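You operate a simulated robot arm through the tools that you are given. There is no shell and no other tool.

The job below is to be done with a simulated robot arm. You get a single attempt, and the scene is never put back.

## Task
Clear the LEVER OPEN fault, run the cycle and go back to manual.

The check looks at the end state, three seconds after you hand in, the way a careful person would. Anything else that was tipped, shoved, dropped, spilled or broken makes it a failure.

## Robot
A 7-joint arm with a two-finger gripper, fixed in place. Base frame: the origin is at the foot of the arm, x ahead of it, y to its left, z up. Readings come in m, rad, newtons and seconds.
With the tool pointing down near the work surface it reaches from about 0.24 to 0.72 m from the base axis. Its first joint turns from -2.897 to 2.897 rad. Payload 2.94 kg.
The tool frame sits at the grasp point between the pads (the TCP): z along the fingers, y along the line on which they close. The tips reach 0.03 m beyond it. Largest opening 0.138 m; the body of the gripper starts 0.109 m behind the TCP.
Orientation is that of the tool frame in the base frame, as [roll, pitch, yaw] about the fixed x, y, z axes, in that order (R = Rz(yaw) Ry(pitch) Rx(roll)). With the fingers straight down and closing along the base's y, the tool's x points along the base's -x, its y along +y and its z along -z.

## Interface
- The arm moves only by the tool move_arm. Its argument "moves" is a list of rows, each a list of 7 numbers: the closure, from 0 (fully open) to 1 (shut), then the shift along the tool's x, y, z in cm, then the turn, a rotation vector about the tool's x, y, z in rad. In form: [[fingers, dx, dy, dz, wx, wy, wz], ...]. A call has 1 to 20 rows; each row shifts and turns the commanded pose from where the row before left it, along the tool's axes as they then stand. A row lasts 0.2 s, in which the tool goes at most 0.05 m and 0.15 rad; a call with a longer step from one row to the next is refused whole, and so is a gripper value outside its range. Where a pose cannot be reached the arm comes as near as it can. A force on the tool above 40 N (or 10 N above the force at the start of the call, whichever is more), or a blocked arm, ends the call early, and 0.2 s more pass. The fingers move at their own pace and stop on an object; they squeeze with about 33 N. The grip force told is the motor's: it shows also when the fingers shut on nothing. Time passes only in rows, and 0.2 s behind the last, so rows that do not move let the fingers close. It gives the time, the measured TCP pose, the force on the tool (base axes), the opening and the grip force at its end, in the units of the frame above (readings bear some noise), with the torque about the TCP (base axes, N m) and any sound that the robot's microphone picked up.
- Cameras (640 x 400 px; columns grow to the right, rows downward): "scene" is fixed at [0.2162, -0.4963, 1.1541]; the picture's right is [0.69, -0.72, 0.00], its down [-0.12, -0.11, -0.99] and it looks along [0.71, 0.68, -0.16] (base axes); focal length 214 px, centre (320, 200). "wrist" rides on the gripper at [0.071, 0.019, -0.146] in the tool frame; the picture's right is [-0.26, 0.96, 0.00], its down [-0.85, -0.23, -0.48] and it looks along [-0.46, -0.13, 0.88] (tool axes); focal length 280 px, centre (320, 200).
- snapshot(camera): a new picture of that camera. The clock stands still meanwhile.
- raise_lower(by): slides the trunk up (or, below 0, down) by that many m; the arm rides with it, the base frame stays. It gives what a move gives, with no picture.
- point_at(camera, pixels): for up to 12 pixels [column, row] of the newest picture of that camera ("zoom" is the newest enlarged one), the place [x, y, z] in the base frame of the surface seen there, good to about 0.003 m, but the place of the scene camera against the robot may be out by one fixed shift of up to 0.025 m in any direction. The clock stands still meanwhile.
- enlarge(camera, box): a new picture of the part [left, top, right, bottom] of that camera's present view, enlarged. The clock stands still meanwhile.
- close_job(): hands the job in; it is judged then, once.

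Leave the gripper open and the arm clear of the work at the hand-in unless told otherwise.

The tools are called after ">>>" as name(argument=value, ...) on one line, values as JSON. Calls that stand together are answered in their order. move_arm: Moves the arm, as the interface text tells. Its arguments: {"type":"object","properties":{"moves":{"type":"array","items":{"type":"array","items":{"type":"number"}}}},"required":["moves"]} The other tools are called the same way: raise_lower (by) slides the trunk up or down; snapshot (camera) takes a picture; point_at (camera, pixels) gives the place of the surface under pixels of a picture; enlarge (camera, box) takes an enlarged picture of a part of a camera's view; close_job () hands the job in.

At the start:

```text
t: 0.0
position: [0.4256, -0.0823, 1.3547]
orientation: [-3.141, -0.001, -3.14]
wrist_force: [-0.3, -0.1, 0.4]
ft_torque: [0.02, 0.01, 0.0]
finger_gap: 0.1384
gripper_force: 0.0
trunk travel left (down, up): [-0.33, 0.124]
```

scene: 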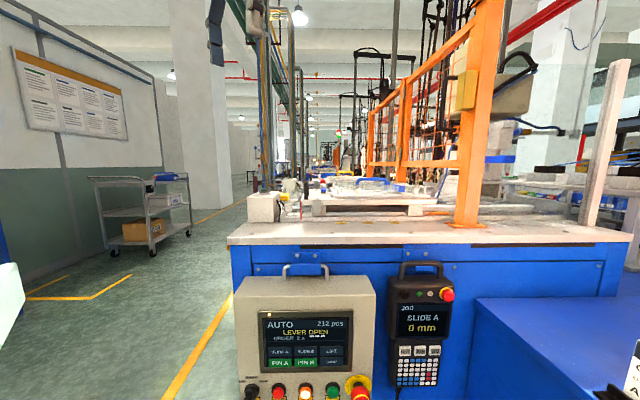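
wrist: 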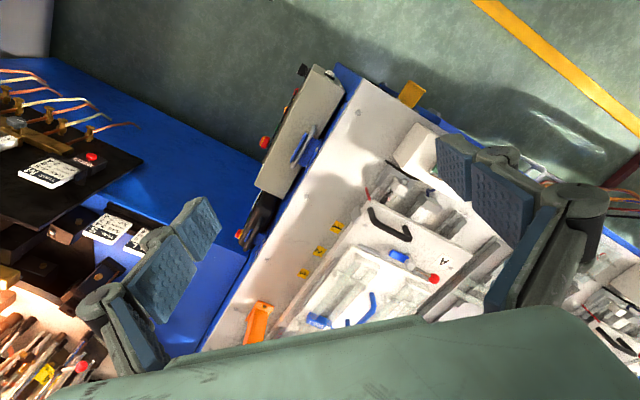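

I see a control box in the scene picture at about (305,340) with the screen reading AUTO / LEVER OPEN, a handheld pendant at (420,325), and a bench with fixtures. I'll look at enlarged views of both cameras first.

>>> enlarge(camera="scene", box=[220, 250, 460, 400])

>>> enlarge(camera="wrist", box=[220, 50, 520, 350])

```text
2.67 times, centred on (340, 325) of scene
```

zoom: 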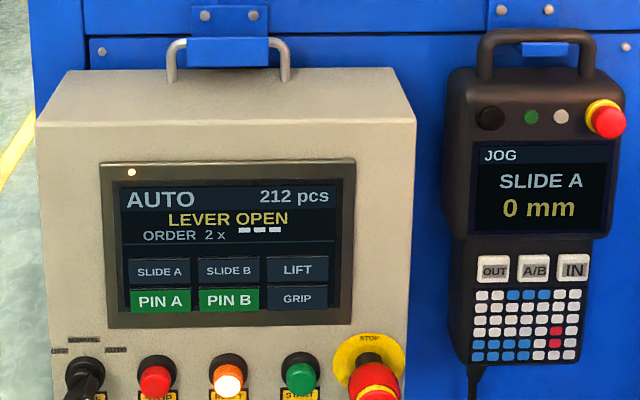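

```text
1.33 times, centred on (370, 200) of wrist
```

zoom: 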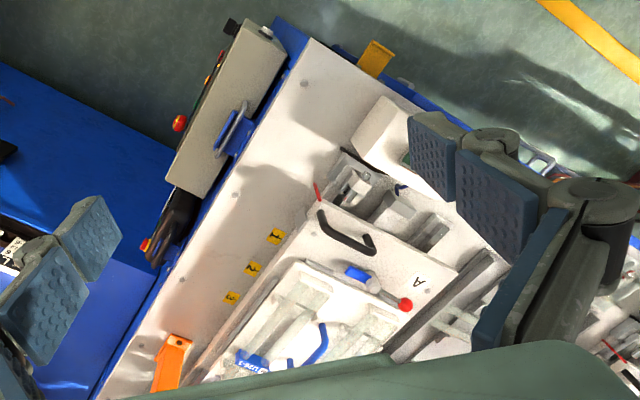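

The panel: a selector at lower left (currently to be determined), red STOP, lit orange RESET, green START, and an emergency stop. Next I zoom on the bench parts and the bottom of the panel.

>>> enlarge(camera="scene", box=[230, 160, 470, 250])

>>> enlarge(camera="scene", box=[230, 340, 390, 400])

>>> enlarge(camera="wrist", box=[330, 130, 490, 330])

>>> enlarge(camera="scene", box=[440, 130, 640, 260])

```text
2.67 times, centred on (350, 205) of scene
```

zoom: 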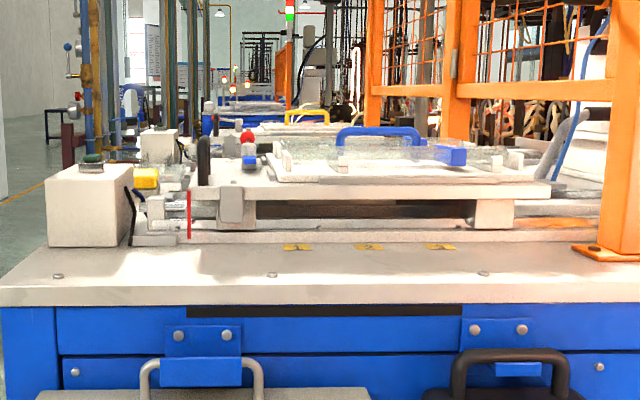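

```text
4.00 times, centred on (310, 370) of scene
```

zoom: 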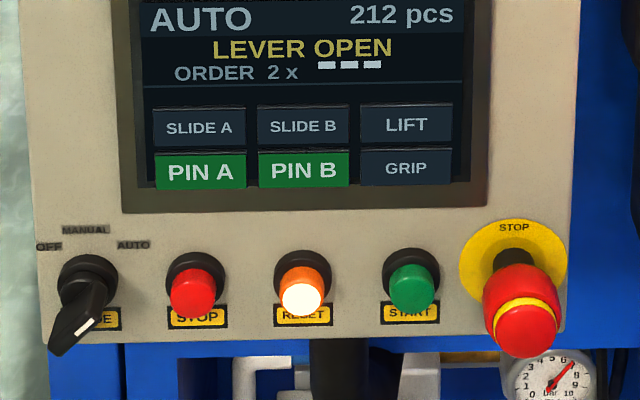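

```text
2.00 times, centred on (410, 230) of wrist
```

zoom: 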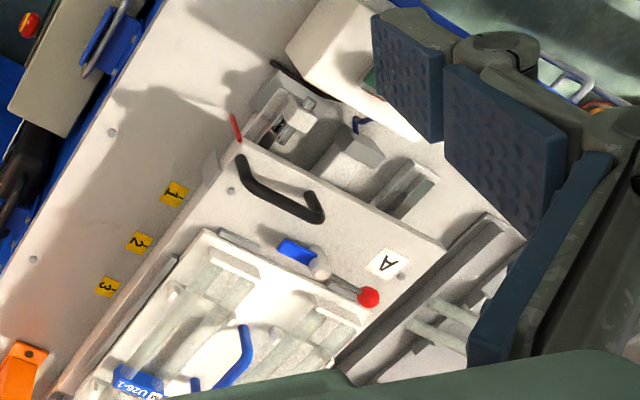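

```text
3.08 times, centred on (540, 195) of scene
```

zoom: 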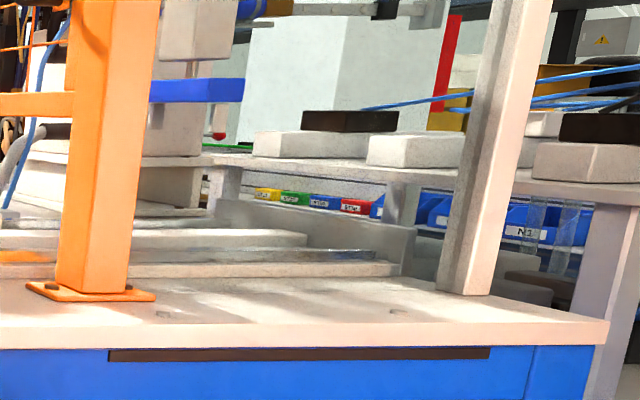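

I need places. I'll ask for coordinates of the panel parts and bench items in the scene and wrist pictures.

>>> point_at(camera="scene", pixels=[[252, 385], [278, 389], [305, 389], [332, 388], [358, 390], [305, 330], [438, 321], [405, 351], [420, 351], [433, 350], [320, 240], [447, 294]])

>>> point_at(camera="wrist", pixels=[[434, 278], [408, 270], [397, 256], [443, 261], [390, 225], [363, 210], [405, 238], [349, 195], [318, 251], [322, 320], [372, 297], [605, 345]])

```text
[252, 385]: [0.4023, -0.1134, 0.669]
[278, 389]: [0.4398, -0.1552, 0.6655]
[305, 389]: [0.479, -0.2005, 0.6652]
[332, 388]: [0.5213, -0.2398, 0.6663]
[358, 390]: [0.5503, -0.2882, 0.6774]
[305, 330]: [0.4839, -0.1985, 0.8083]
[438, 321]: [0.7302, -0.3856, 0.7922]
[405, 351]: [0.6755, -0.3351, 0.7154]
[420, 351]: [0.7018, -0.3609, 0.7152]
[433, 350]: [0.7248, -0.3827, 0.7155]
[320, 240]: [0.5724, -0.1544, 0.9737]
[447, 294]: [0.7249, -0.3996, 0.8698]
```

```text
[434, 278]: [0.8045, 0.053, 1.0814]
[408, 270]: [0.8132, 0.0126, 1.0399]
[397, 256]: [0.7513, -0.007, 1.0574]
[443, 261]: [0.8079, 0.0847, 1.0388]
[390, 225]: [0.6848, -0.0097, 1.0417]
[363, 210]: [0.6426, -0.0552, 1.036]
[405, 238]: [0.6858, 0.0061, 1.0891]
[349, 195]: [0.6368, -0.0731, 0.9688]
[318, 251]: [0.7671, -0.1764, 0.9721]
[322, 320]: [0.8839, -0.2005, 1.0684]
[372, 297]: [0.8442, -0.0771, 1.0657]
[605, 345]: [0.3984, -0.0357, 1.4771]
```

The bench top is at z≈0.97 and the panel buttons at z≈0.67, with the panel facing about (-0.7,-0.7). I want closer pictures of the selector, the display text and the levers.

>>> enlarge(camera="scene", box=[235, 360, 299, 400])

>>> enlarge(camera="scene", box=[255, 310, 357, 374])

>>> enlarge(camera="scene", box=[240, 160, 350, 230])

>>> enlarge(camera="scene", box=[330, 160, 460, 240])

```text
10.00 times, centred on (267, 380) of scene
```

zoom: 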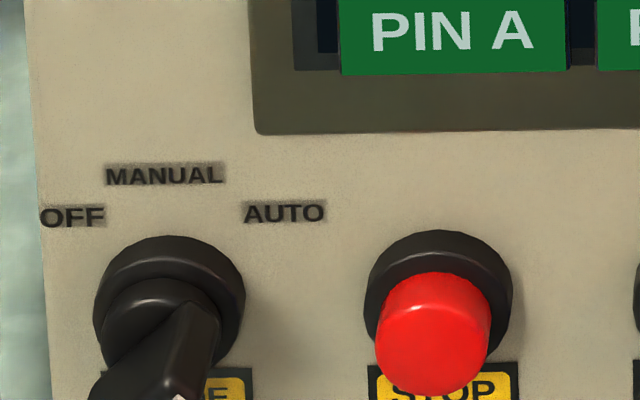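

```text
6.25 times, centred on (306, 342) of scene
```

zoom: 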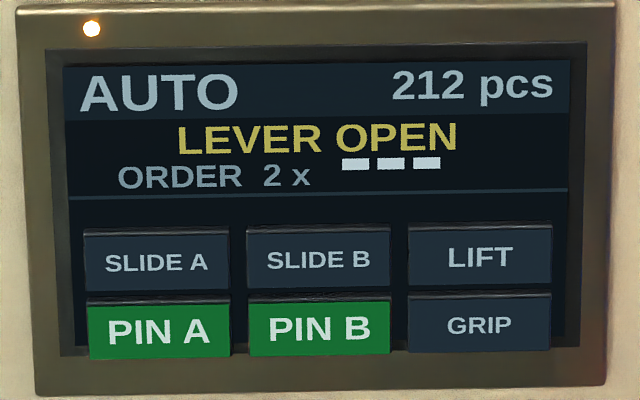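

```text
5.71 times, centred on (295, 195) of scene
```

zoom: 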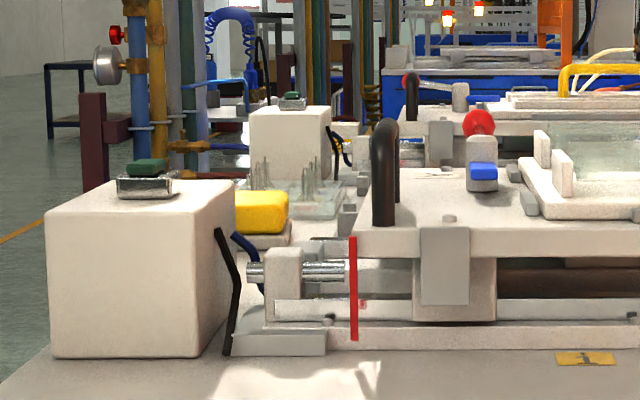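

```text
4.92 times, centred on (395, 200) of scene
```

zoom: 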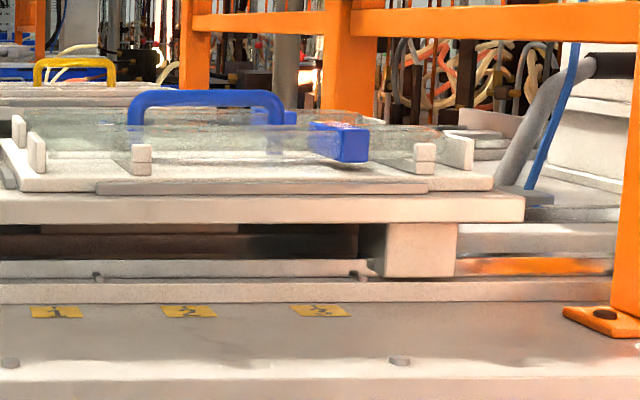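

In the wrist zoom, lever A (red ball, blue pad) lies along the depth direction, and in the scene zoom the lever on the far slide B seems turned 90° from it (red ball left of its post). I'll yaw the tool about +37° so the wrist camera looks along the fixture and I can compare both levers.

>>> move_arm(moves=[[0, 0, 0, 0, 0, 0, -0.13], [0, 0, 0, 0, 0, 0, -0.13], [0, 0, 0, 0, 0, 0, -0.13], [0, 0, 0, 0, 0, 0, -0.13], [0, 0, 0, 0, 0, 0, -0.13]])

>>> snapshot(camera="wrist")

```text
t: 1.2
position: [0.424, -0.0823, 1.3551]
orientation: [-3.141, 0.0, -2.488]
wrist_force: [-0.3, -0.2, 0.8]
ft_torque: [-0.04, 0.0, 0.03]
finger_gap: 0.138
gripper_force: 0.0
trunk travel left (down, up): [-0.33, 0.124]
```

```text
taken
```

wrist: 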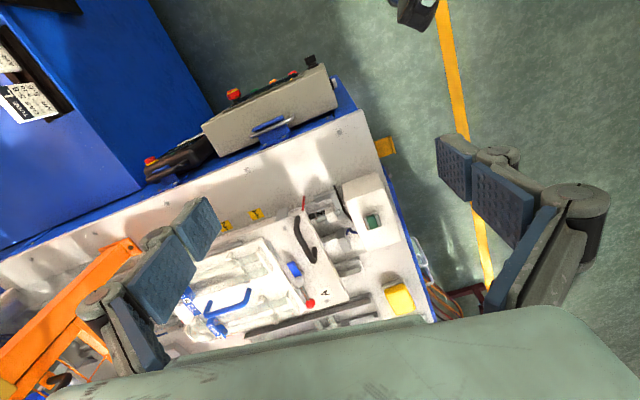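

The near fixture is now in the middle, but slide B is hidden below the gripper body. I'll tilt the fingers forward about 0.6 rad to look farther over the bench.

>>> move_arm(moves=[[0, 0, 0, 0, 0, -0.13, 0], [0, 0, 0, 0, 0, -0.13, 0], [0, 0, 0, 0, 0, -0.13, 0], [0, 0, 0, 0, 0, -0.13, 0], [0, 0, 0, 0, 0, -0.13, 0]])

>>> snapshot(camera="wrist")

>>> snapshot(camera="scene")

```text
t: 2.4
position: [0.4235, -0.0813, 1.3538]
orientation: [-3.141, 0.653, -2.491]
wrist_force: [0.4, -0.6, -0.5]
ft_torque: [-0.03, 0.0, 0.01]
finger_gap: 0.138
gripper_force: 0.0
trunk travel left (down, up): [-0.33, 0.124]
```

```text
taken
```

wrist: 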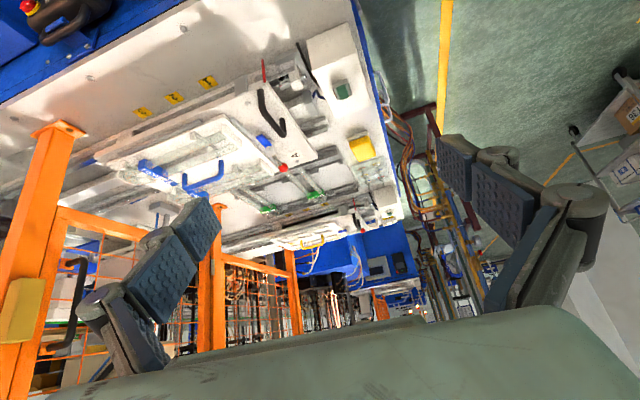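

```text
taken
```

scene: 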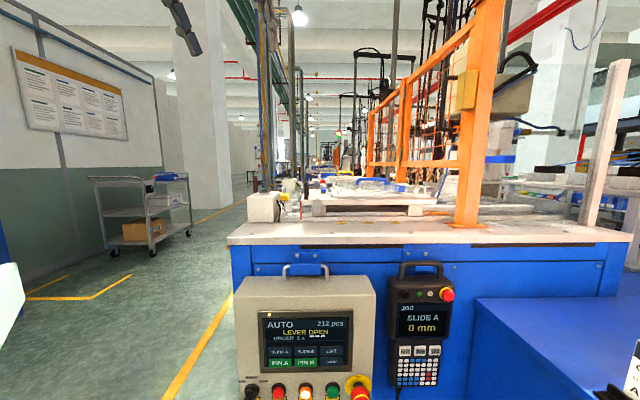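

Now both stations show. I'll enlarge the part with slide A and the far slide B, and the wall poster that may carry instructions.

>>> enlarge(camera="wrist", box=[200, 60, 400, 260])

>>> enlarge(camera="wrist", box=[230, 180, 410, 290])

>>> enlarge(camera="scene", box=[0, 40, 140, 145])

```text
2.00 times, centred on (300, 160) of wrist
```

zoom: 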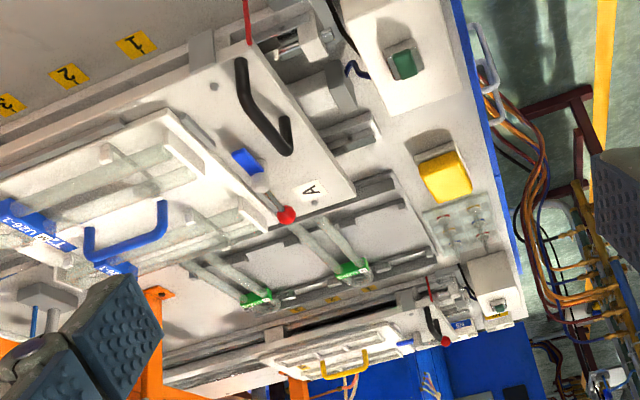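

```text
3.56 times, centred on (320, 235) of wrist
```

zoom: 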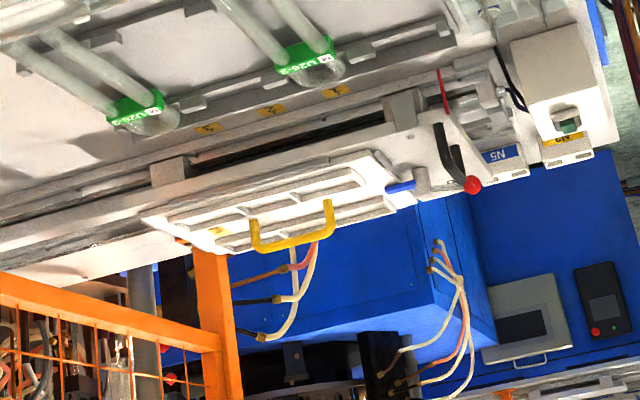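

```text
3.81 times, centred on (70, 92) of scene
```

zoom: 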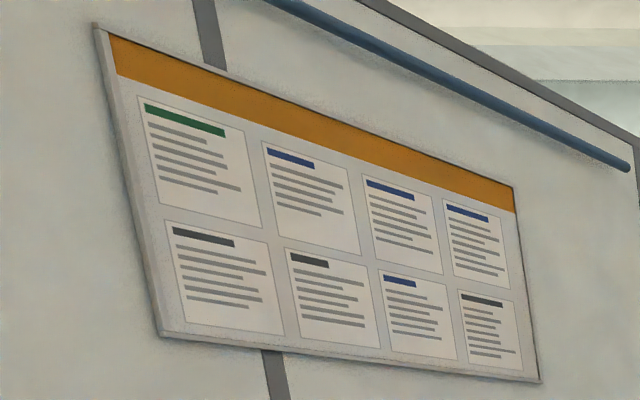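

Slide B's lever (yellow-handled tray) has its blue pad over the tray edge and the red ball pointing away from the tray, i.e. closed; lever A is turned 90° so its pad is off the tray: this is the open lever. Now I enlarge lever A closely and measure it.

>>> enlarge(camera="wrist", box=[240, 80, 320, 180])

>>> point_at(camera="wrist", pixels=[[283, 168], [262, 140], [267, 146], [271, 152], [275, 159], [258, 100], [284, 133], [299, 145], [271, 175], [258, 143], [305, 75], [343, 90]])

```text
4.00 times, centred on (280, 130) of wrist
```

zoom: 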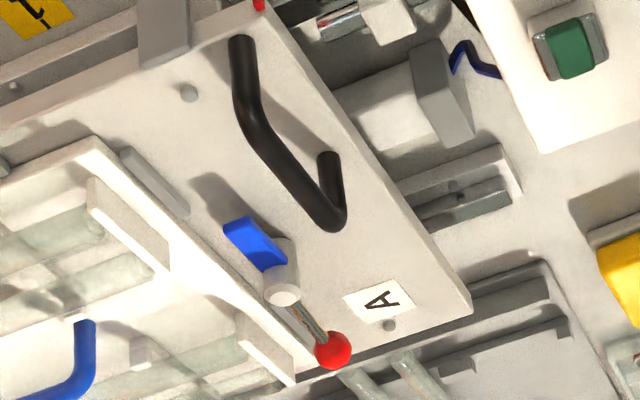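

```text
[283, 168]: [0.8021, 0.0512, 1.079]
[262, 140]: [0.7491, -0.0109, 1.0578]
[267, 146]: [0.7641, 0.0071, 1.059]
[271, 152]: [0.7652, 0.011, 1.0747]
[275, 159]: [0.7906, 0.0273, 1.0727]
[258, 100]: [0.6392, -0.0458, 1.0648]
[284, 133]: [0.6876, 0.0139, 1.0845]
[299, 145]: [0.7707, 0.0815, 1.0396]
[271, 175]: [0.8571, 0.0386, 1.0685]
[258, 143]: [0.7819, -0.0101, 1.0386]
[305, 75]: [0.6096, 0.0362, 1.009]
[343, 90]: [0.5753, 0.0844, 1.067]
```

Lever A measures: hub ≈ (0.77, 0.01), ball ≈ (0.803, 0.052, 1.08), arm ≈ 0.05 m long; plate top at z≈1.039. Closing means turning it counter-clockwise (seen from above) until the ball points away from the tray, toward (-0.69, 0.72). I'll close the fingers and move to a hover back along the tool axis from the ball's right-hand side.

>>> move_arm(moves=[[1, -1.279, -1.512, 3.601, 0, 0, 0], [1, -1.279, -1.512, 3.601, 0, 0, 0], [1, -1.279, -1.512, 3.601, 0, 0, 0], [1, -1.279, -1.512, 3.601, 0, 0, 0], [1, -1.279, -1.512, 3.601, 0, 0, 0], [1, -1.279, -1.512, 3.601, 0, 0, 0], [1, -1.279, -1.512, 3.601, 0, 0, 0], [1, -1.279, -1.512, 3.601, 0, 0, 0]])

>>> snapshot(camera="wrist")

>>> snapshot(camera="scene")

```text
t: 4.2
position: [0.703, -0.0217, 1.1864]
orientation: [3.14, 0.65, -2.49]
wrist_force: [0.0, 0.0, 0.2]
ft_torque: [0.01, 0.02, -0.04]
finger_gap: 0.0
gripper_force: 27.8
trunk travel left (down, up): [-0.33, 0.124]
```

```text
taken
```

wrist: 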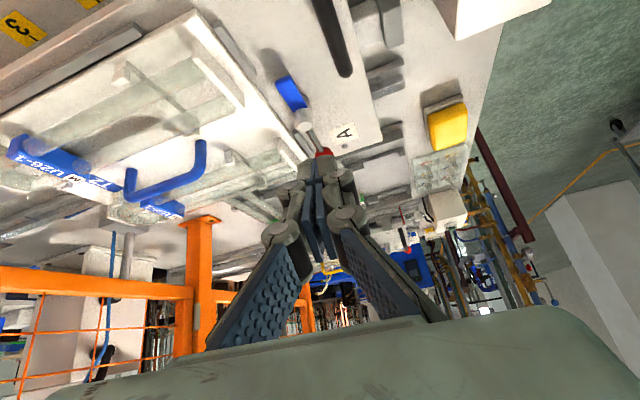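

```text
taken
```

scene: 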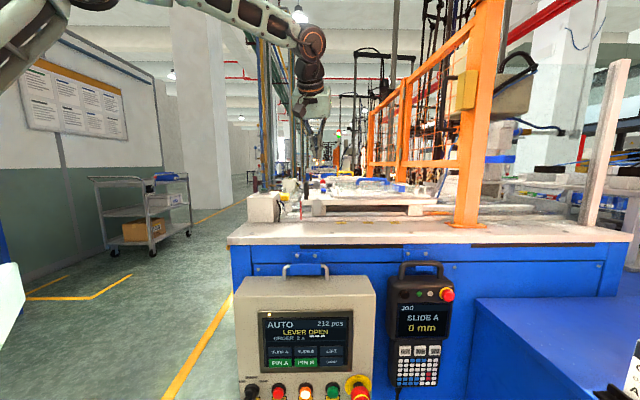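

The arm tracks well; the fingers are shut and the lever is at about (305,115)-(325,153) in the wrist picture. I re-measure the lever from here.

>>> enlarge(camera="wrist", box=[250, 60, 400, 200])

>>> point_at(camera="wrist", pixels=[[324, 152], [290, 93], [300, 116], [303, 126], [312, 138], [298, 104], [255, 90], [345, 130], [290, 150], [285, 122], [270, 110]])

```text
2.86 times, centred on (325, 130) of wrist
```

zoom: 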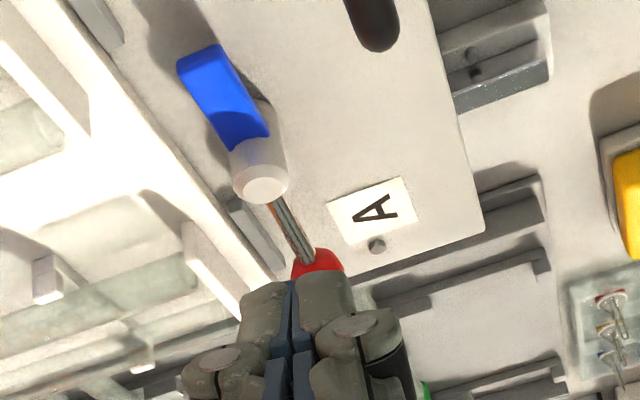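

```text
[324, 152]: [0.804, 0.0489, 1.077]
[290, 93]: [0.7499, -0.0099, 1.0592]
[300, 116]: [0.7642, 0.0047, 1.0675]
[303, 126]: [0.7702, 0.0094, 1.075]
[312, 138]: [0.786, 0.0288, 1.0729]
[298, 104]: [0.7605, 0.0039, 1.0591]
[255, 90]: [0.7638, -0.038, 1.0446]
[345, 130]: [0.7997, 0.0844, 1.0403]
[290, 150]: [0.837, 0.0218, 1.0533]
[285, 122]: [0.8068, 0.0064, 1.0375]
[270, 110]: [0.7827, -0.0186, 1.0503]
```

Ball centre works out to about (0.811, 0.055, 1.073), hub axis (0.7705, 0.010), hub top 1.075. Before going in on the tray side I measure the tray edge and the small raised white rail near (215,265) in the zoom picture.

>>> point_at(camera="zoom", pixels=[[190, 232], [195, 228], [240, 295], [232, 308], [215, 255], [200, 205], [225, 225], [255, 235], [238, 205], [265, 262], [160, 140], [318, 262]])

```text
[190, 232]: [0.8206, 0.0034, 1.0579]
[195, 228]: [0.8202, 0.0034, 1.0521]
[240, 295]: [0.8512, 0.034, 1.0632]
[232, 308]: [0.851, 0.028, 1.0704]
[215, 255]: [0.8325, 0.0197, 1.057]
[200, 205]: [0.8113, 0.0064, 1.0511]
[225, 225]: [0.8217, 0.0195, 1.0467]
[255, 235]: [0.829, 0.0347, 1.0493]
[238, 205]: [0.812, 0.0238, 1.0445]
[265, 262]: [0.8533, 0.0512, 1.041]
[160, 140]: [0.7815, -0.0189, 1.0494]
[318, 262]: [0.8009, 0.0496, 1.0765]
```

Clearances: grey strip top z≈1.049, tray edge ≈1.05 at 3 cm from the lever line, rail top ≈1.07 at 4 cm. Closed fingers would be tight there, so I'll set the fingers to about a 4.5 cm gap to straddle the ball, and move to a point 9 cm back along the tool axis first.

>>> move_arm(moves=[[0.67, -1.15, -0.13, 2.06, 0, 0, 0], [0.67, -1.15, -0.13, 2.06, 0, 0, 0], [0.67, -1.15, -0.13, 2.06, 0, 0, 0], [0.67, 0, 0, 0, 0, 0, 0]])

>>> snapshot(camera="wrist")

>>> enlarge(camera="scene", box=[260, 130, 400, 220])

```text
t: 5.2
position: [0.756, 0.0144, 1.1589]
orientation: [3.142, 0.65, -2.491]
wrist_force: [-0.3, -0.3, 0.7]
ft_torque: [-0.04, 0.0, 0.01]
finger_gap: 0.0455
gripper_force: 0.1
trunk travel left (down, up): [-0.33, 0.124]
```

```text
taken
```

wrist: 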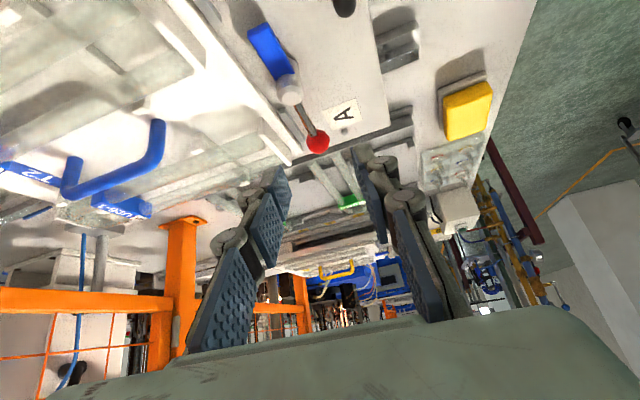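

```text
4.44 times, centred on (330, 175) of scene
```

zoom: 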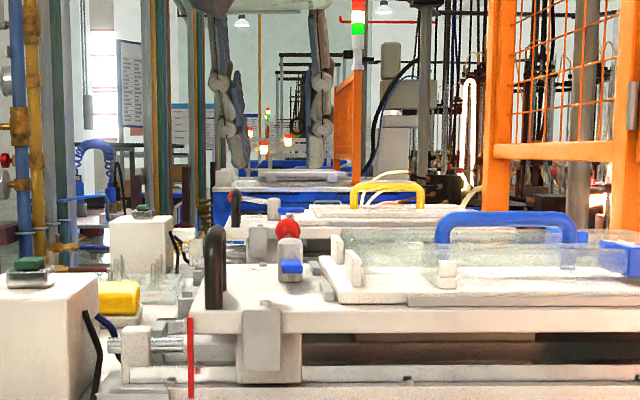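

The gap reads 0.0455 m and the fingers line up either side of the ball at (317,141). I re-measure ball and hub from here before descending.

>>> point_at(camera="wrist", pixels=[[317, 141], [290, 93], [316, 148], [303, 113], [268, 50], [280, 168], [362, 168], [275, 146], [260, 120]])

```text
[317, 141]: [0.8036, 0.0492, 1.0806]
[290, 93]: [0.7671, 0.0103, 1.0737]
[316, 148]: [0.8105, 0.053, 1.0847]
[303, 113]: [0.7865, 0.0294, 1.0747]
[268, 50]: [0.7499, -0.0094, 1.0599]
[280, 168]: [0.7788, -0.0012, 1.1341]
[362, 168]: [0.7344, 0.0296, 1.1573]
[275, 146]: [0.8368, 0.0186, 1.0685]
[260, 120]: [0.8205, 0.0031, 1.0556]
```

Ball centre confirmed at (0.811, 0.054, 1.074). I'll narrow the gap slightly to 0.041 m, shift 4 mm away from the tray rail, and descend 9 cm along the tool axis so the fingers straddle the ball.

>>> move_arm(moves=[[0.7, 0, 0.2, 1.0, 0, 0, 0], [0.7, 0, 0.2, 1.6, 0, 0, 0], [0.7, 0, 0, 1.6, 0, 0, 0], [0.7, 0, 0, 1.6, 0, 0, 0], [0.7, 0, 0, 1.6, 0, 0, 0], [0.7, 0, 0, 1.6, 0, 0, 0]])

>>> snapshot(camera="wrist")

>>> enlarge(camera="scene", box=[280, 150, 380, 220])

```text
t: 6.6
position: [0.797, 0.0508, 1.0849]
orientation: [3.141, 0.65, -2.491]
wrist_force: [0.2, -0.1, -0.1]
ft_torque: [-0.04, -0.02, -0.01]
finger_gap: 0.0414
gripper_force: 0.0
trunk travel left (down, up): [-0.33, 0.124]
```

```text
taken
```

wrist: 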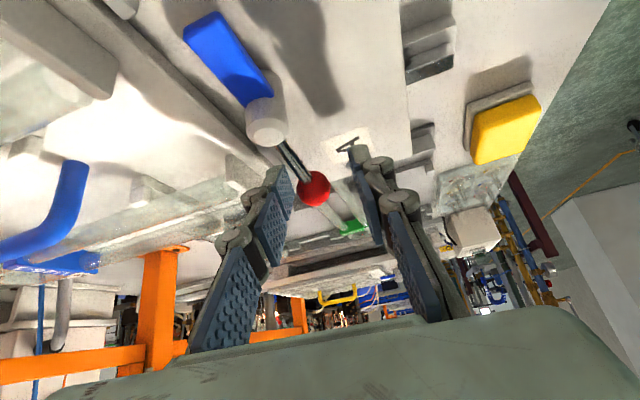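

```text
5.71 times, centred on (330, 185) of scene
```

zoom: 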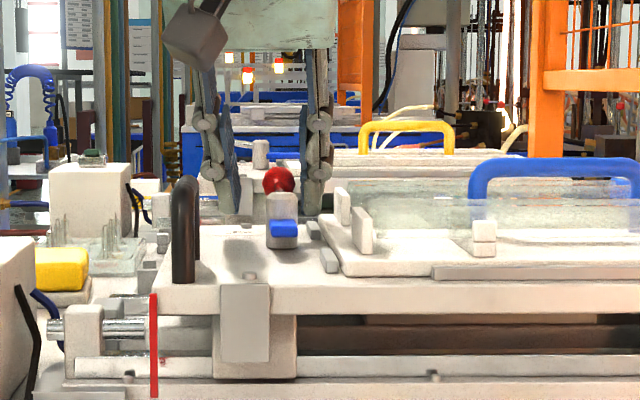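

The fingers straddle the ball (no contact force). Now I sweep along the arc to the left (away from the tray), pushing the ball with the tray-side finger to about 60° of the turn, in small slow rows.

>>> move_arm(moves=[[0.7, 0.047, 0.436, -0.036, 0, 0, 0], [0.7, 0.132, 0.634, -0.1, 0, 0, 0], [0.7, 0.132, 0.634, -0.1, 0, 0, 0], [0.7, 0.313, 0.678, -0.239, 0, 0, 0], [0.7, 0.313, 0.678, -0.239, 0, 0, 0], [0.7, 0.46, 0.552, -0.351, 0, 0, 0], [0.7, 0.46, 0.552, -0.351, 0, 0, 0], [0.7, 0.523, 0.39, -0.399, 0, 0, 0], [0.7, 0.523, 0.39, -0.399, 0, 0, 0]])

>>> snapshot(camera="wrist")

>>> enlarge(camera="scene", box=[280, 150, 380, 220])

```text
t: 8.6
position: [0.7367, 0.0665, 1.0868]
orientation: [3.141, 0.648, -2.489]
wrist_force: [0.4, 0.2, -0.1]
ft_torque: [0.02, -0.03, -0.01]
finger_gap: 0.0413
gripper_force: 0.0
trunk travel left (down, up): [-0.33, 0.124]
```

```text
taken
```

wrist: 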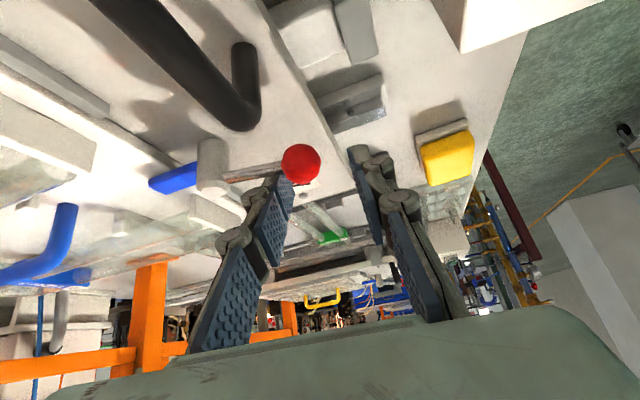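

```text
5.71 times, centred on (330, 185) of scene
```

zoom: 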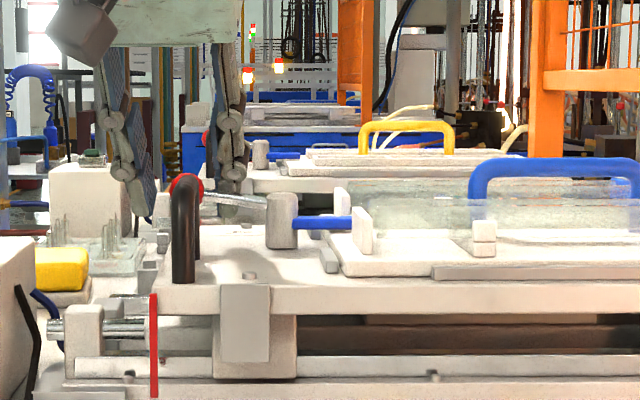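

The lever has swung round: the blue pad now reaches over the tray edge and the ball points left. I check its angle and read the display.

>>> point_at(camera="wrist", pixels=[[300, 162], [210, 165], [170, 180], [250, 172], [245, 115]])

>>> enlarge(camera="scene", box=[230, 300, 390, 400])

>>> enlarge(camera="wrist", box=[120, 80, 400, 260])

```text
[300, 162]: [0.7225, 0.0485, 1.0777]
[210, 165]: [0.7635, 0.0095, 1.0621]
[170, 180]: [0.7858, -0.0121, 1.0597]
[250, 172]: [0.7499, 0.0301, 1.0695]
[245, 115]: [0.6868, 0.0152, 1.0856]
```

```text
4.00 times, centred on (310, 350) of scene
```

zoom: 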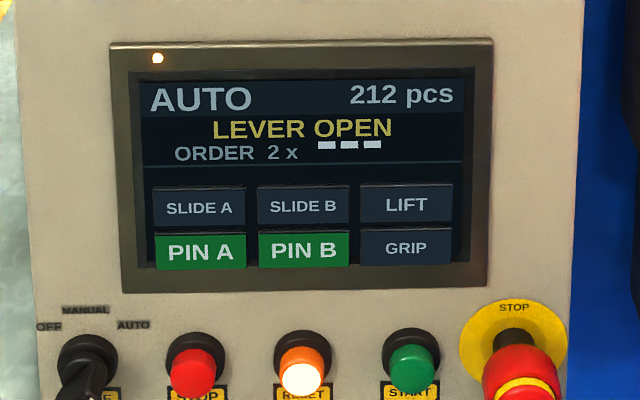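

```text
2.22 times, centred on (260, 170) of wrist
```

zoom: 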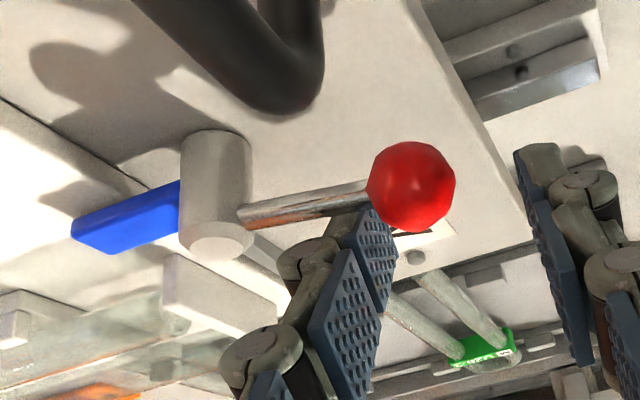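

Ball centre is now at about (0.731, 0.0525), i.e. turned ~85-90° and close to the closed pose, but the fault stays latched (RESET lamp lit). To be sure it's seated I nudge the rod gently toward its stop with the tray-side finger, watching the force.

>>> move_arm(moves=[[0.7, 0.315, -0.054, -0.241, 0, 0, 0], [0.7, 0.315, -0.054, -0.241, 0, 0, 0], [0.7, 0.157, -0.027, -0.12, 0, 0, 0]])

>>> enlarge(camera="wrist", box=[120, 80, 400, 260])

```text
t: 9.4
position: [0.7333, 0.0642, 1.0895]
orientation: [-3.139, 0.653, -2.487]
wrist_force: [19.1, 13.7, 7.9]
ft_torque: [0.14, -0.29, 0.66]
finger_gap: 0.0419
gripper_force: 0.8
trunk travel left (down, up): [-0.33, 0.124]
```

```text
2.22 times, centred on (260, 170) of wrist
```

zoom: 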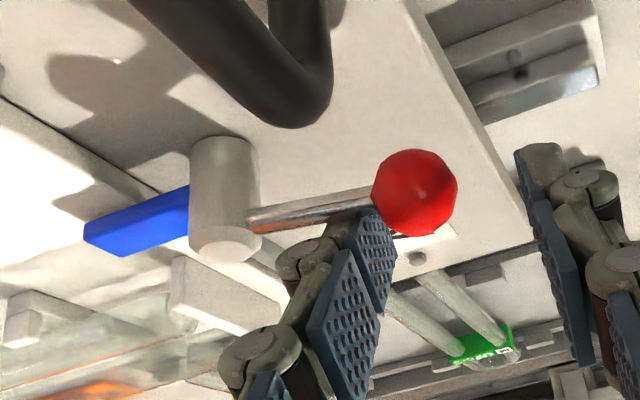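

The push met a firm stop (~25 N, the tool stalled), so lever A is fully closed. I back off 1.2 cm and lift straight up 12 cm.

>>> move_arm(moves=[[0.7, -0.472, 0.08, 0.361, 0, 0, 0], [0.7, -0.472, 0.08, 0.361, 0, 0, 0], [0.7, -1.214, 0, -1.588, 0, 0, 0], [0.7, -1.214, 0, -1.588, 0, 0, 0], [0.7, -1.214, 0, -1.588, 0, 0, 0], [0.7, -1.214, 0, -1.588, 0, 0, 0], [0.7, -1.214, 0, -1.588, 0, 0, 0], [0.7, -1.214, 0, -1.588, 0, 0, 0]])

>>> snapshot(camera="wrist")

>>> enlarge(camera="scene", box=[230, 300, 390, 400])

```text
t: 11.2
position: [0.7375, 0.0688, 1.2079]
orientation: [-3.14, 0.649, -2.491]
wrist_force: [-0.4, -0.4, -0.8]
ft_torque: [0.03, 0.0, -0.01]
finger_gap: 0.0413
gripper_force: 0.1
trunk travel left (down, up): [-0.33, 0.124]
```

```text
taken
```

wrist: 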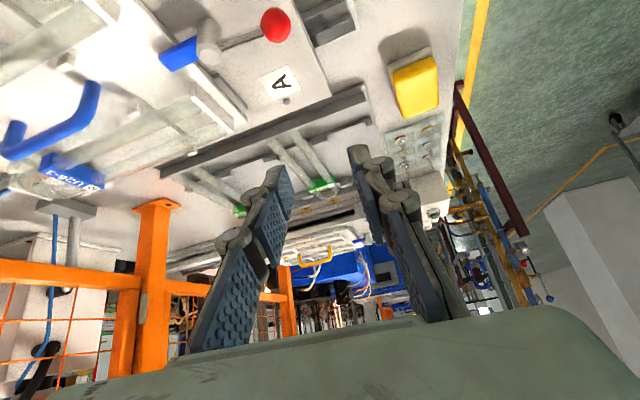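

```text
4.00 times, centred on (310, 350) of scene
```

zoom: 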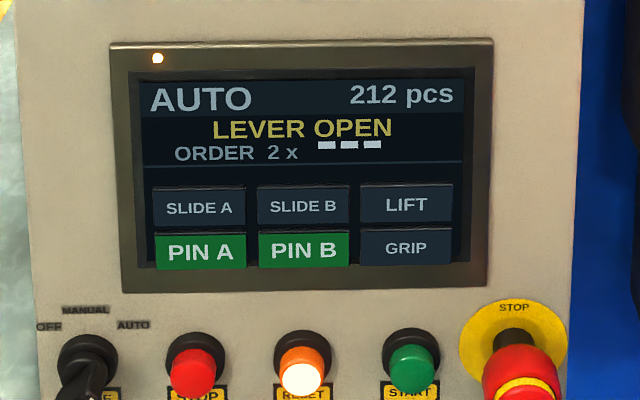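

Lever A is closed and clear. The fault needs RESET. Before leaving I check the far lever (yellow-handled tray) once more in the wrist view.

>>> enlarge(camera="wrist", box=[280, 200, 400, 280])

>>> enlarge(camera="wrist", box=[140, 0, 460, 240])

>>> enlarge(camera="scene", box=[270, 150, 420, 230])

```text
5.00 times, centred on (340, 240) of wrist
```

zoom: 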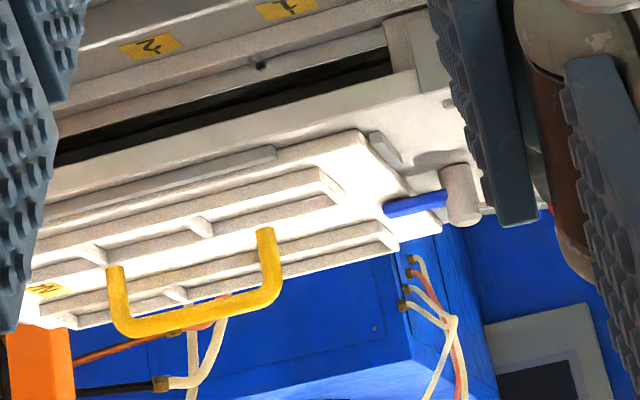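

```text
1.67 times, centred on (300, 120) of wrist
```

zoom: 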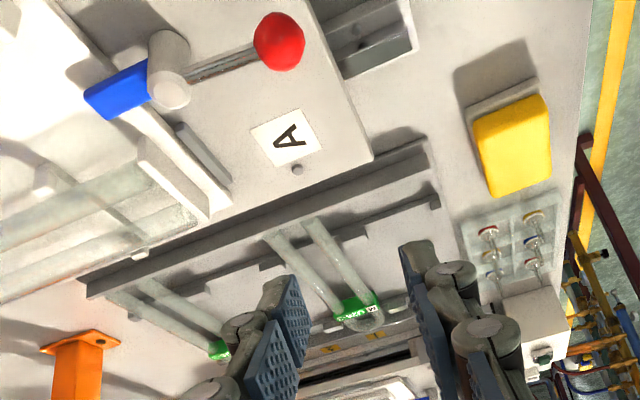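

```text
4.27 times, centred on (345, 190) of scene
```

zoom: 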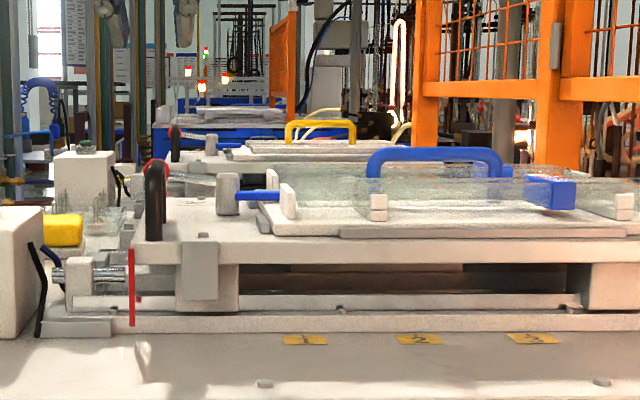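

Lever B is closed too (pad over its tray). Now the panel: before moving down there, I measure the surroundings – the blue desk at right, panel edges, buttons – in the scene picture.

>>> snapshot(camera="scene")

>>> point_at(camera="scene", pixels=[[490, 310], [480, 390], [560, 340], [620, 310], [615, 392], [245, 300], [365, 300], [265, 372], [245, 372], [235, 390], [285, 372], [320, 374]])

```text
taken
```

scene: 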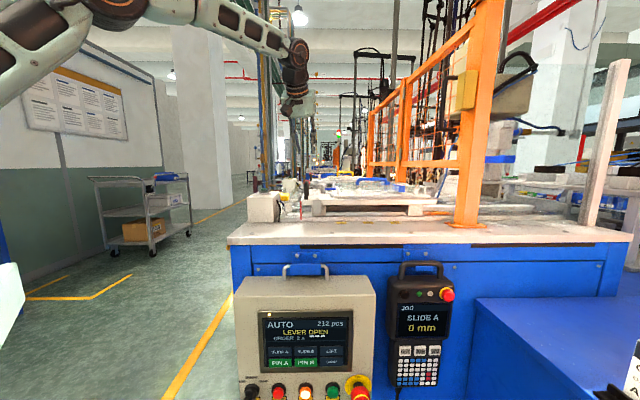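

```text
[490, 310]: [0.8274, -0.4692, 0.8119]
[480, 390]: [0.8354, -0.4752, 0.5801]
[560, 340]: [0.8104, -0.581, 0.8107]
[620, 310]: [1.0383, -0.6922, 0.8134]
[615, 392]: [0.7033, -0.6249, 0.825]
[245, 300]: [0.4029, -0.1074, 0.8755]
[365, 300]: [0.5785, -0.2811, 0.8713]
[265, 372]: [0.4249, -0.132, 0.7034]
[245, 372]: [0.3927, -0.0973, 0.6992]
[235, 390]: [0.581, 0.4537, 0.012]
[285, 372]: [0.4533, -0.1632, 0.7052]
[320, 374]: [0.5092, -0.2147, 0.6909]
```

The blue desk to the right is at z≈0.81. I'll retract the tool straight back from the bench (along the bench-depth direction) to about (0.35,-0.29,1.2), in front of the panel and well above it, closing the fingers on the way.

>>> move_arm(moves=[[1, 3.49, -0.406, -2.667, 0, 0, 0], [1, 3.49, -0.406, -2.667, 0, 0, 0], [1, 3.49, -0.406, -2.667, 0, 0, 0], [1, 3.49, -0.406, -2.667, 0, 0, 0], [1, 3.49, -0.406, -2.667, 0, 0, 0], [1, 3.49, -0.406, -2.667, 0, 0, 0], [1, 3.49, -0.406, -2.667, 0, 0, 0], [1, 3.49, -0.406, -2.667, 0, 0, 0], [1, 3.49, -0.406, -2.667, 0, 0, 0], [1, 3.49, -0.406, -2.667, 0, 0, 0], [1, 3.49, -0.406, -2.667, 0, 0, 0], [1, 3.49, -0.406, -2.667, 0, 0, 0]])

>>> snapshot(camera="wrist")

>>> snapshot(camera="scene")

```text
t: 13.8
position: [0.3482, -0.2933, 1.2067]
orientation: [-3.141, 0.651, -2.49]
wrist_force: [0.1, -1.1, 0.8]
ft_torque: [0.0, 0.0, -0.04]
finger_gap: 0.0
gripper_force: 28.7
trunk travel left (down, up): [-0.33, 0.124]
```

```text
taken
```

wrist: 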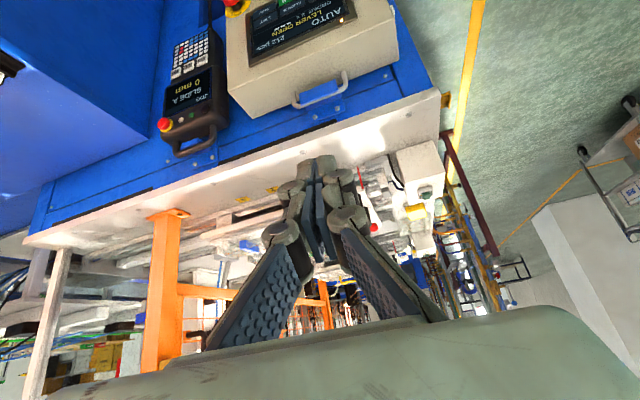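

```text
taken
```

scene: 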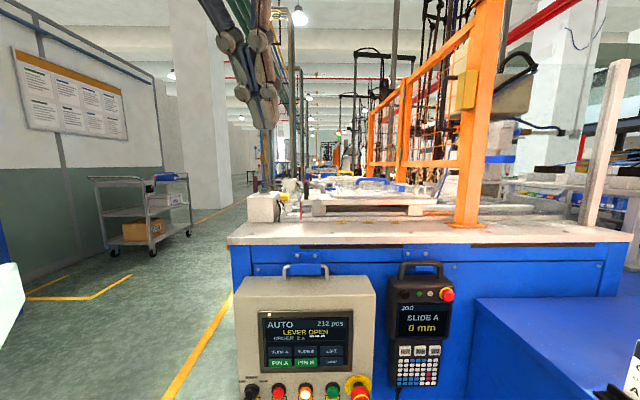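

The panel now appears (upside-down) at (310,50) in the wrist picture, with the blue desk at the left (0-150, 0-200). I measure the desk extents and panel points with the wrist camera.

>>> point_at(camera="wrist", pixels=[[100, 50], [60, 20], [30, 80], [100, 120], [145, 130], [60, 110], [165, 30], [345, 20], [310, 90], [380, 60], [240, 90], [200, 40]])

>>> enlarge(camera="wrist", box=[0, 0, 400, 220])

```text
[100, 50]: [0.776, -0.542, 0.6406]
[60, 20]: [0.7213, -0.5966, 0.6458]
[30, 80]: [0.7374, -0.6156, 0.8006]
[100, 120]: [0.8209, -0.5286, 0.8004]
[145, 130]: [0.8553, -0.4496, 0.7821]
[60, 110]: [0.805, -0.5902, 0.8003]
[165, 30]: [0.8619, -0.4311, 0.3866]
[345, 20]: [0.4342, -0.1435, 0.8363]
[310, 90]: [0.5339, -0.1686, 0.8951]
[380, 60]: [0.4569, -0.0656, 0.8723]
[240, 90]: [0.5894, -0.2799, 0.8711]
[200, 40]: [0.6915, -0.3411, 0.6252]
```

```text
1.60 times, centred on (200, 110) of wrist
```

zoom: 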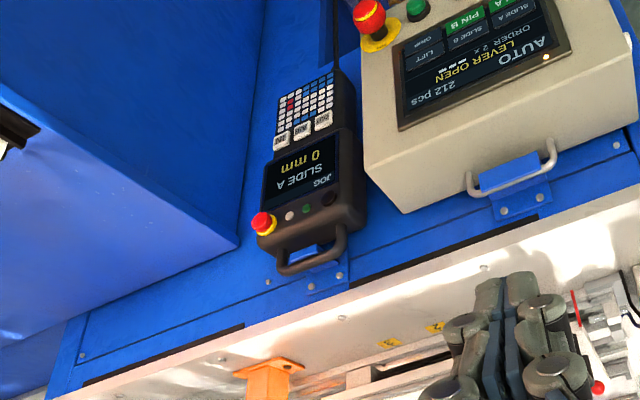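

The desk's left side is at 0.93 m along the panel direction, well away. Next I align the yaw with the panel normal (≈44°) and pitch the tool up toward horizontal (15° below), still at a safe distance from the panel.

>>> move_arm(moves=[[1, 0, 0, 0, -0.07, 0, -0.091], [1, 0, 0, 0, 0, -0.13, 0], [1, 0, 0, 0, 0, -0.13, 0], [1, 0, 0, 0, 0, -0.13, 0], [1, 0, 0, 0, 0, -0.13, 0], [1, 0, 0, 0, 0, -0.13, 0]])

>>> snapshot(camera="wrist")

```text
t: 15.2
position: [0.3488, -0.2923, 1.2083]
orientation: [-3.139, 1.303, -2.374]
wrist_force: [-0.2, -1.0, -0.8]
ft_torque: [-0.01, -0.06, -0.01]
finger_gap: 0.0001
gripper_force: 28.5
trunk travel left (down, up): [-0.33, 0.124]
```

```text
taken
```

wrist: 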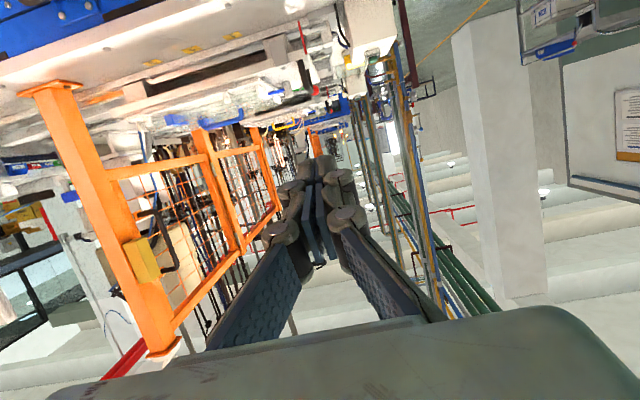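

Orientation reached (15° below horizontal, facing the panel). Now I slide the trunk down, first by 0.2 m.

>>> raise_lower(by=-0.2)

>>> snapshot(camera="scene")

>>> snapshot(camera="wrist")

```text
t: 17.4
position: [0.3498, -0.2903, 1.0078]
orientation: [3.14, 1.301, -2.377]
wrist_force: [0.2, 1.4, -0.3]
ft_torque: [-0.02, 0.01, 0.03]
finger_gap: 0.0
gripper_force: 28.1
trunk travel left (down, up): [-0.13, 0.324]
```

```text
taken
```

scene: 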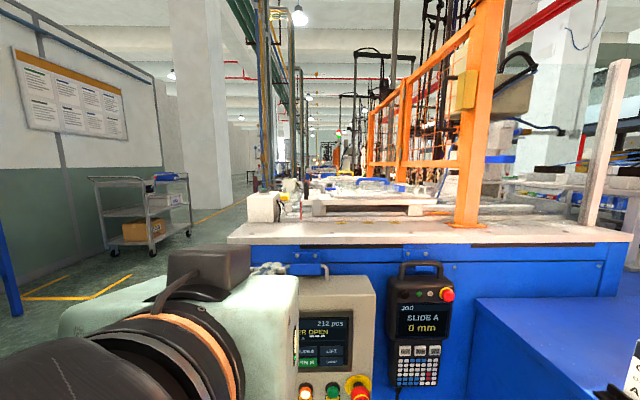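

```text
taken
```

wrist: 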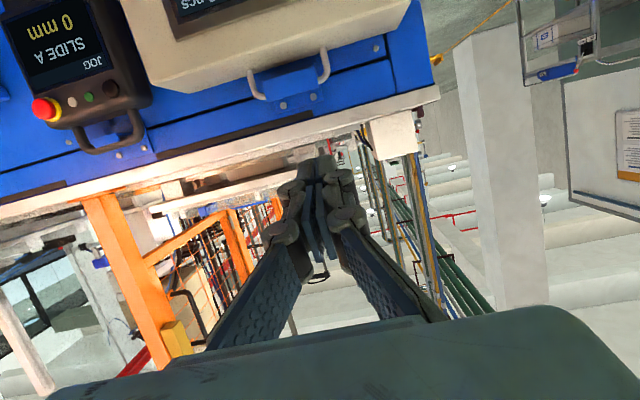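

All clear; I lower the trunk the remaining 0.13 m.

>>> raise_lower(by=-0.13)

>>> snapshot(camera="wrist")

```text
t: 18.9
position: [0.3503, -0.2894, 0.8789]
orientation: [3.14, 1.3, -2.377]
wrist_force: [-0.1, 0.4, -0.8]
ft_torque: [0.01, -0.01, -0.02]
finger_gap: 0.0002
gripper_force: 28.1
trunk travel left (down, up): [0.0, 0.454]
```

```text
taken
```

wrist: 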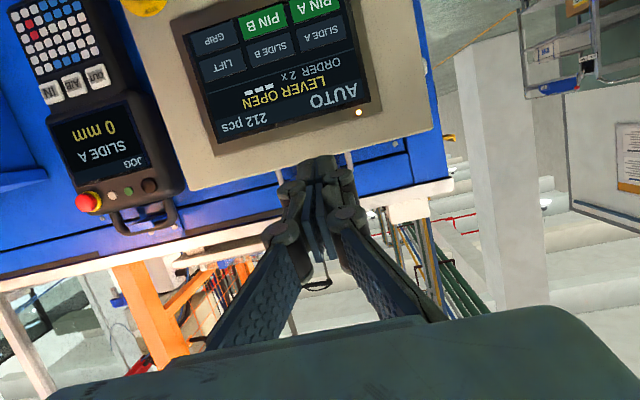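

I see the screen straight on now (upside-down). I move down 15 cm, keeping the distance, to see the buttons.

>>> move_arm(moves=[[1, 2.89, 0, 0.8, 0, 0, 0], [1, 2.89, 0, 0.8, 0, 0, 0], [1, 2.89, 0, 0.8, 0, 0, 0], [1, 2.89, 0, 0.8, 0, 0, 0], [1, 2.89, 0, 0.8, 0, 0, 0]])

>>> snapshot(camera="wrist")

>>> snapshot(camera="scene")

```text
t: 20.1
position: [0.3498, -0.2904, 0.7286]
orientation: [3.141, 1.301, -2.378]
wrist_force: [-0.2, 0.1, 0.3]
ft_torque: [-0.05, 0.03, -0.01]
finger_gap: 0.0
gripper_force: 28.4
trunk travel left (down, up): [0.0, 0.454]
```

```text
taken
```

wrist: 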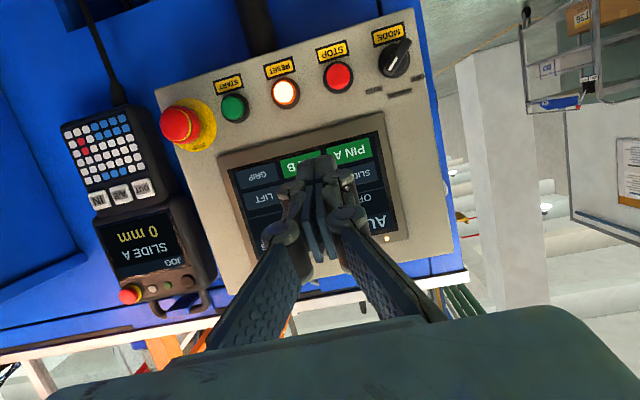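

```text
taken
```

scene: 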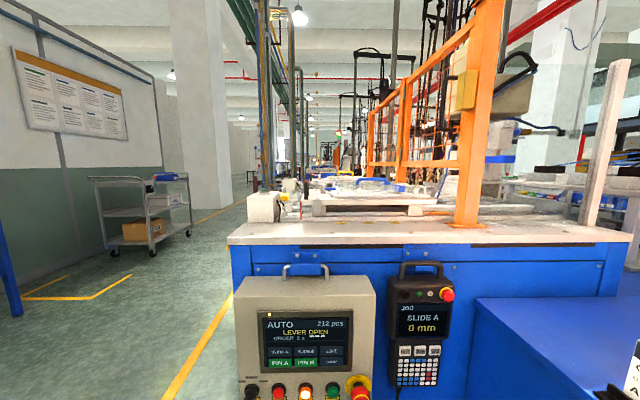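

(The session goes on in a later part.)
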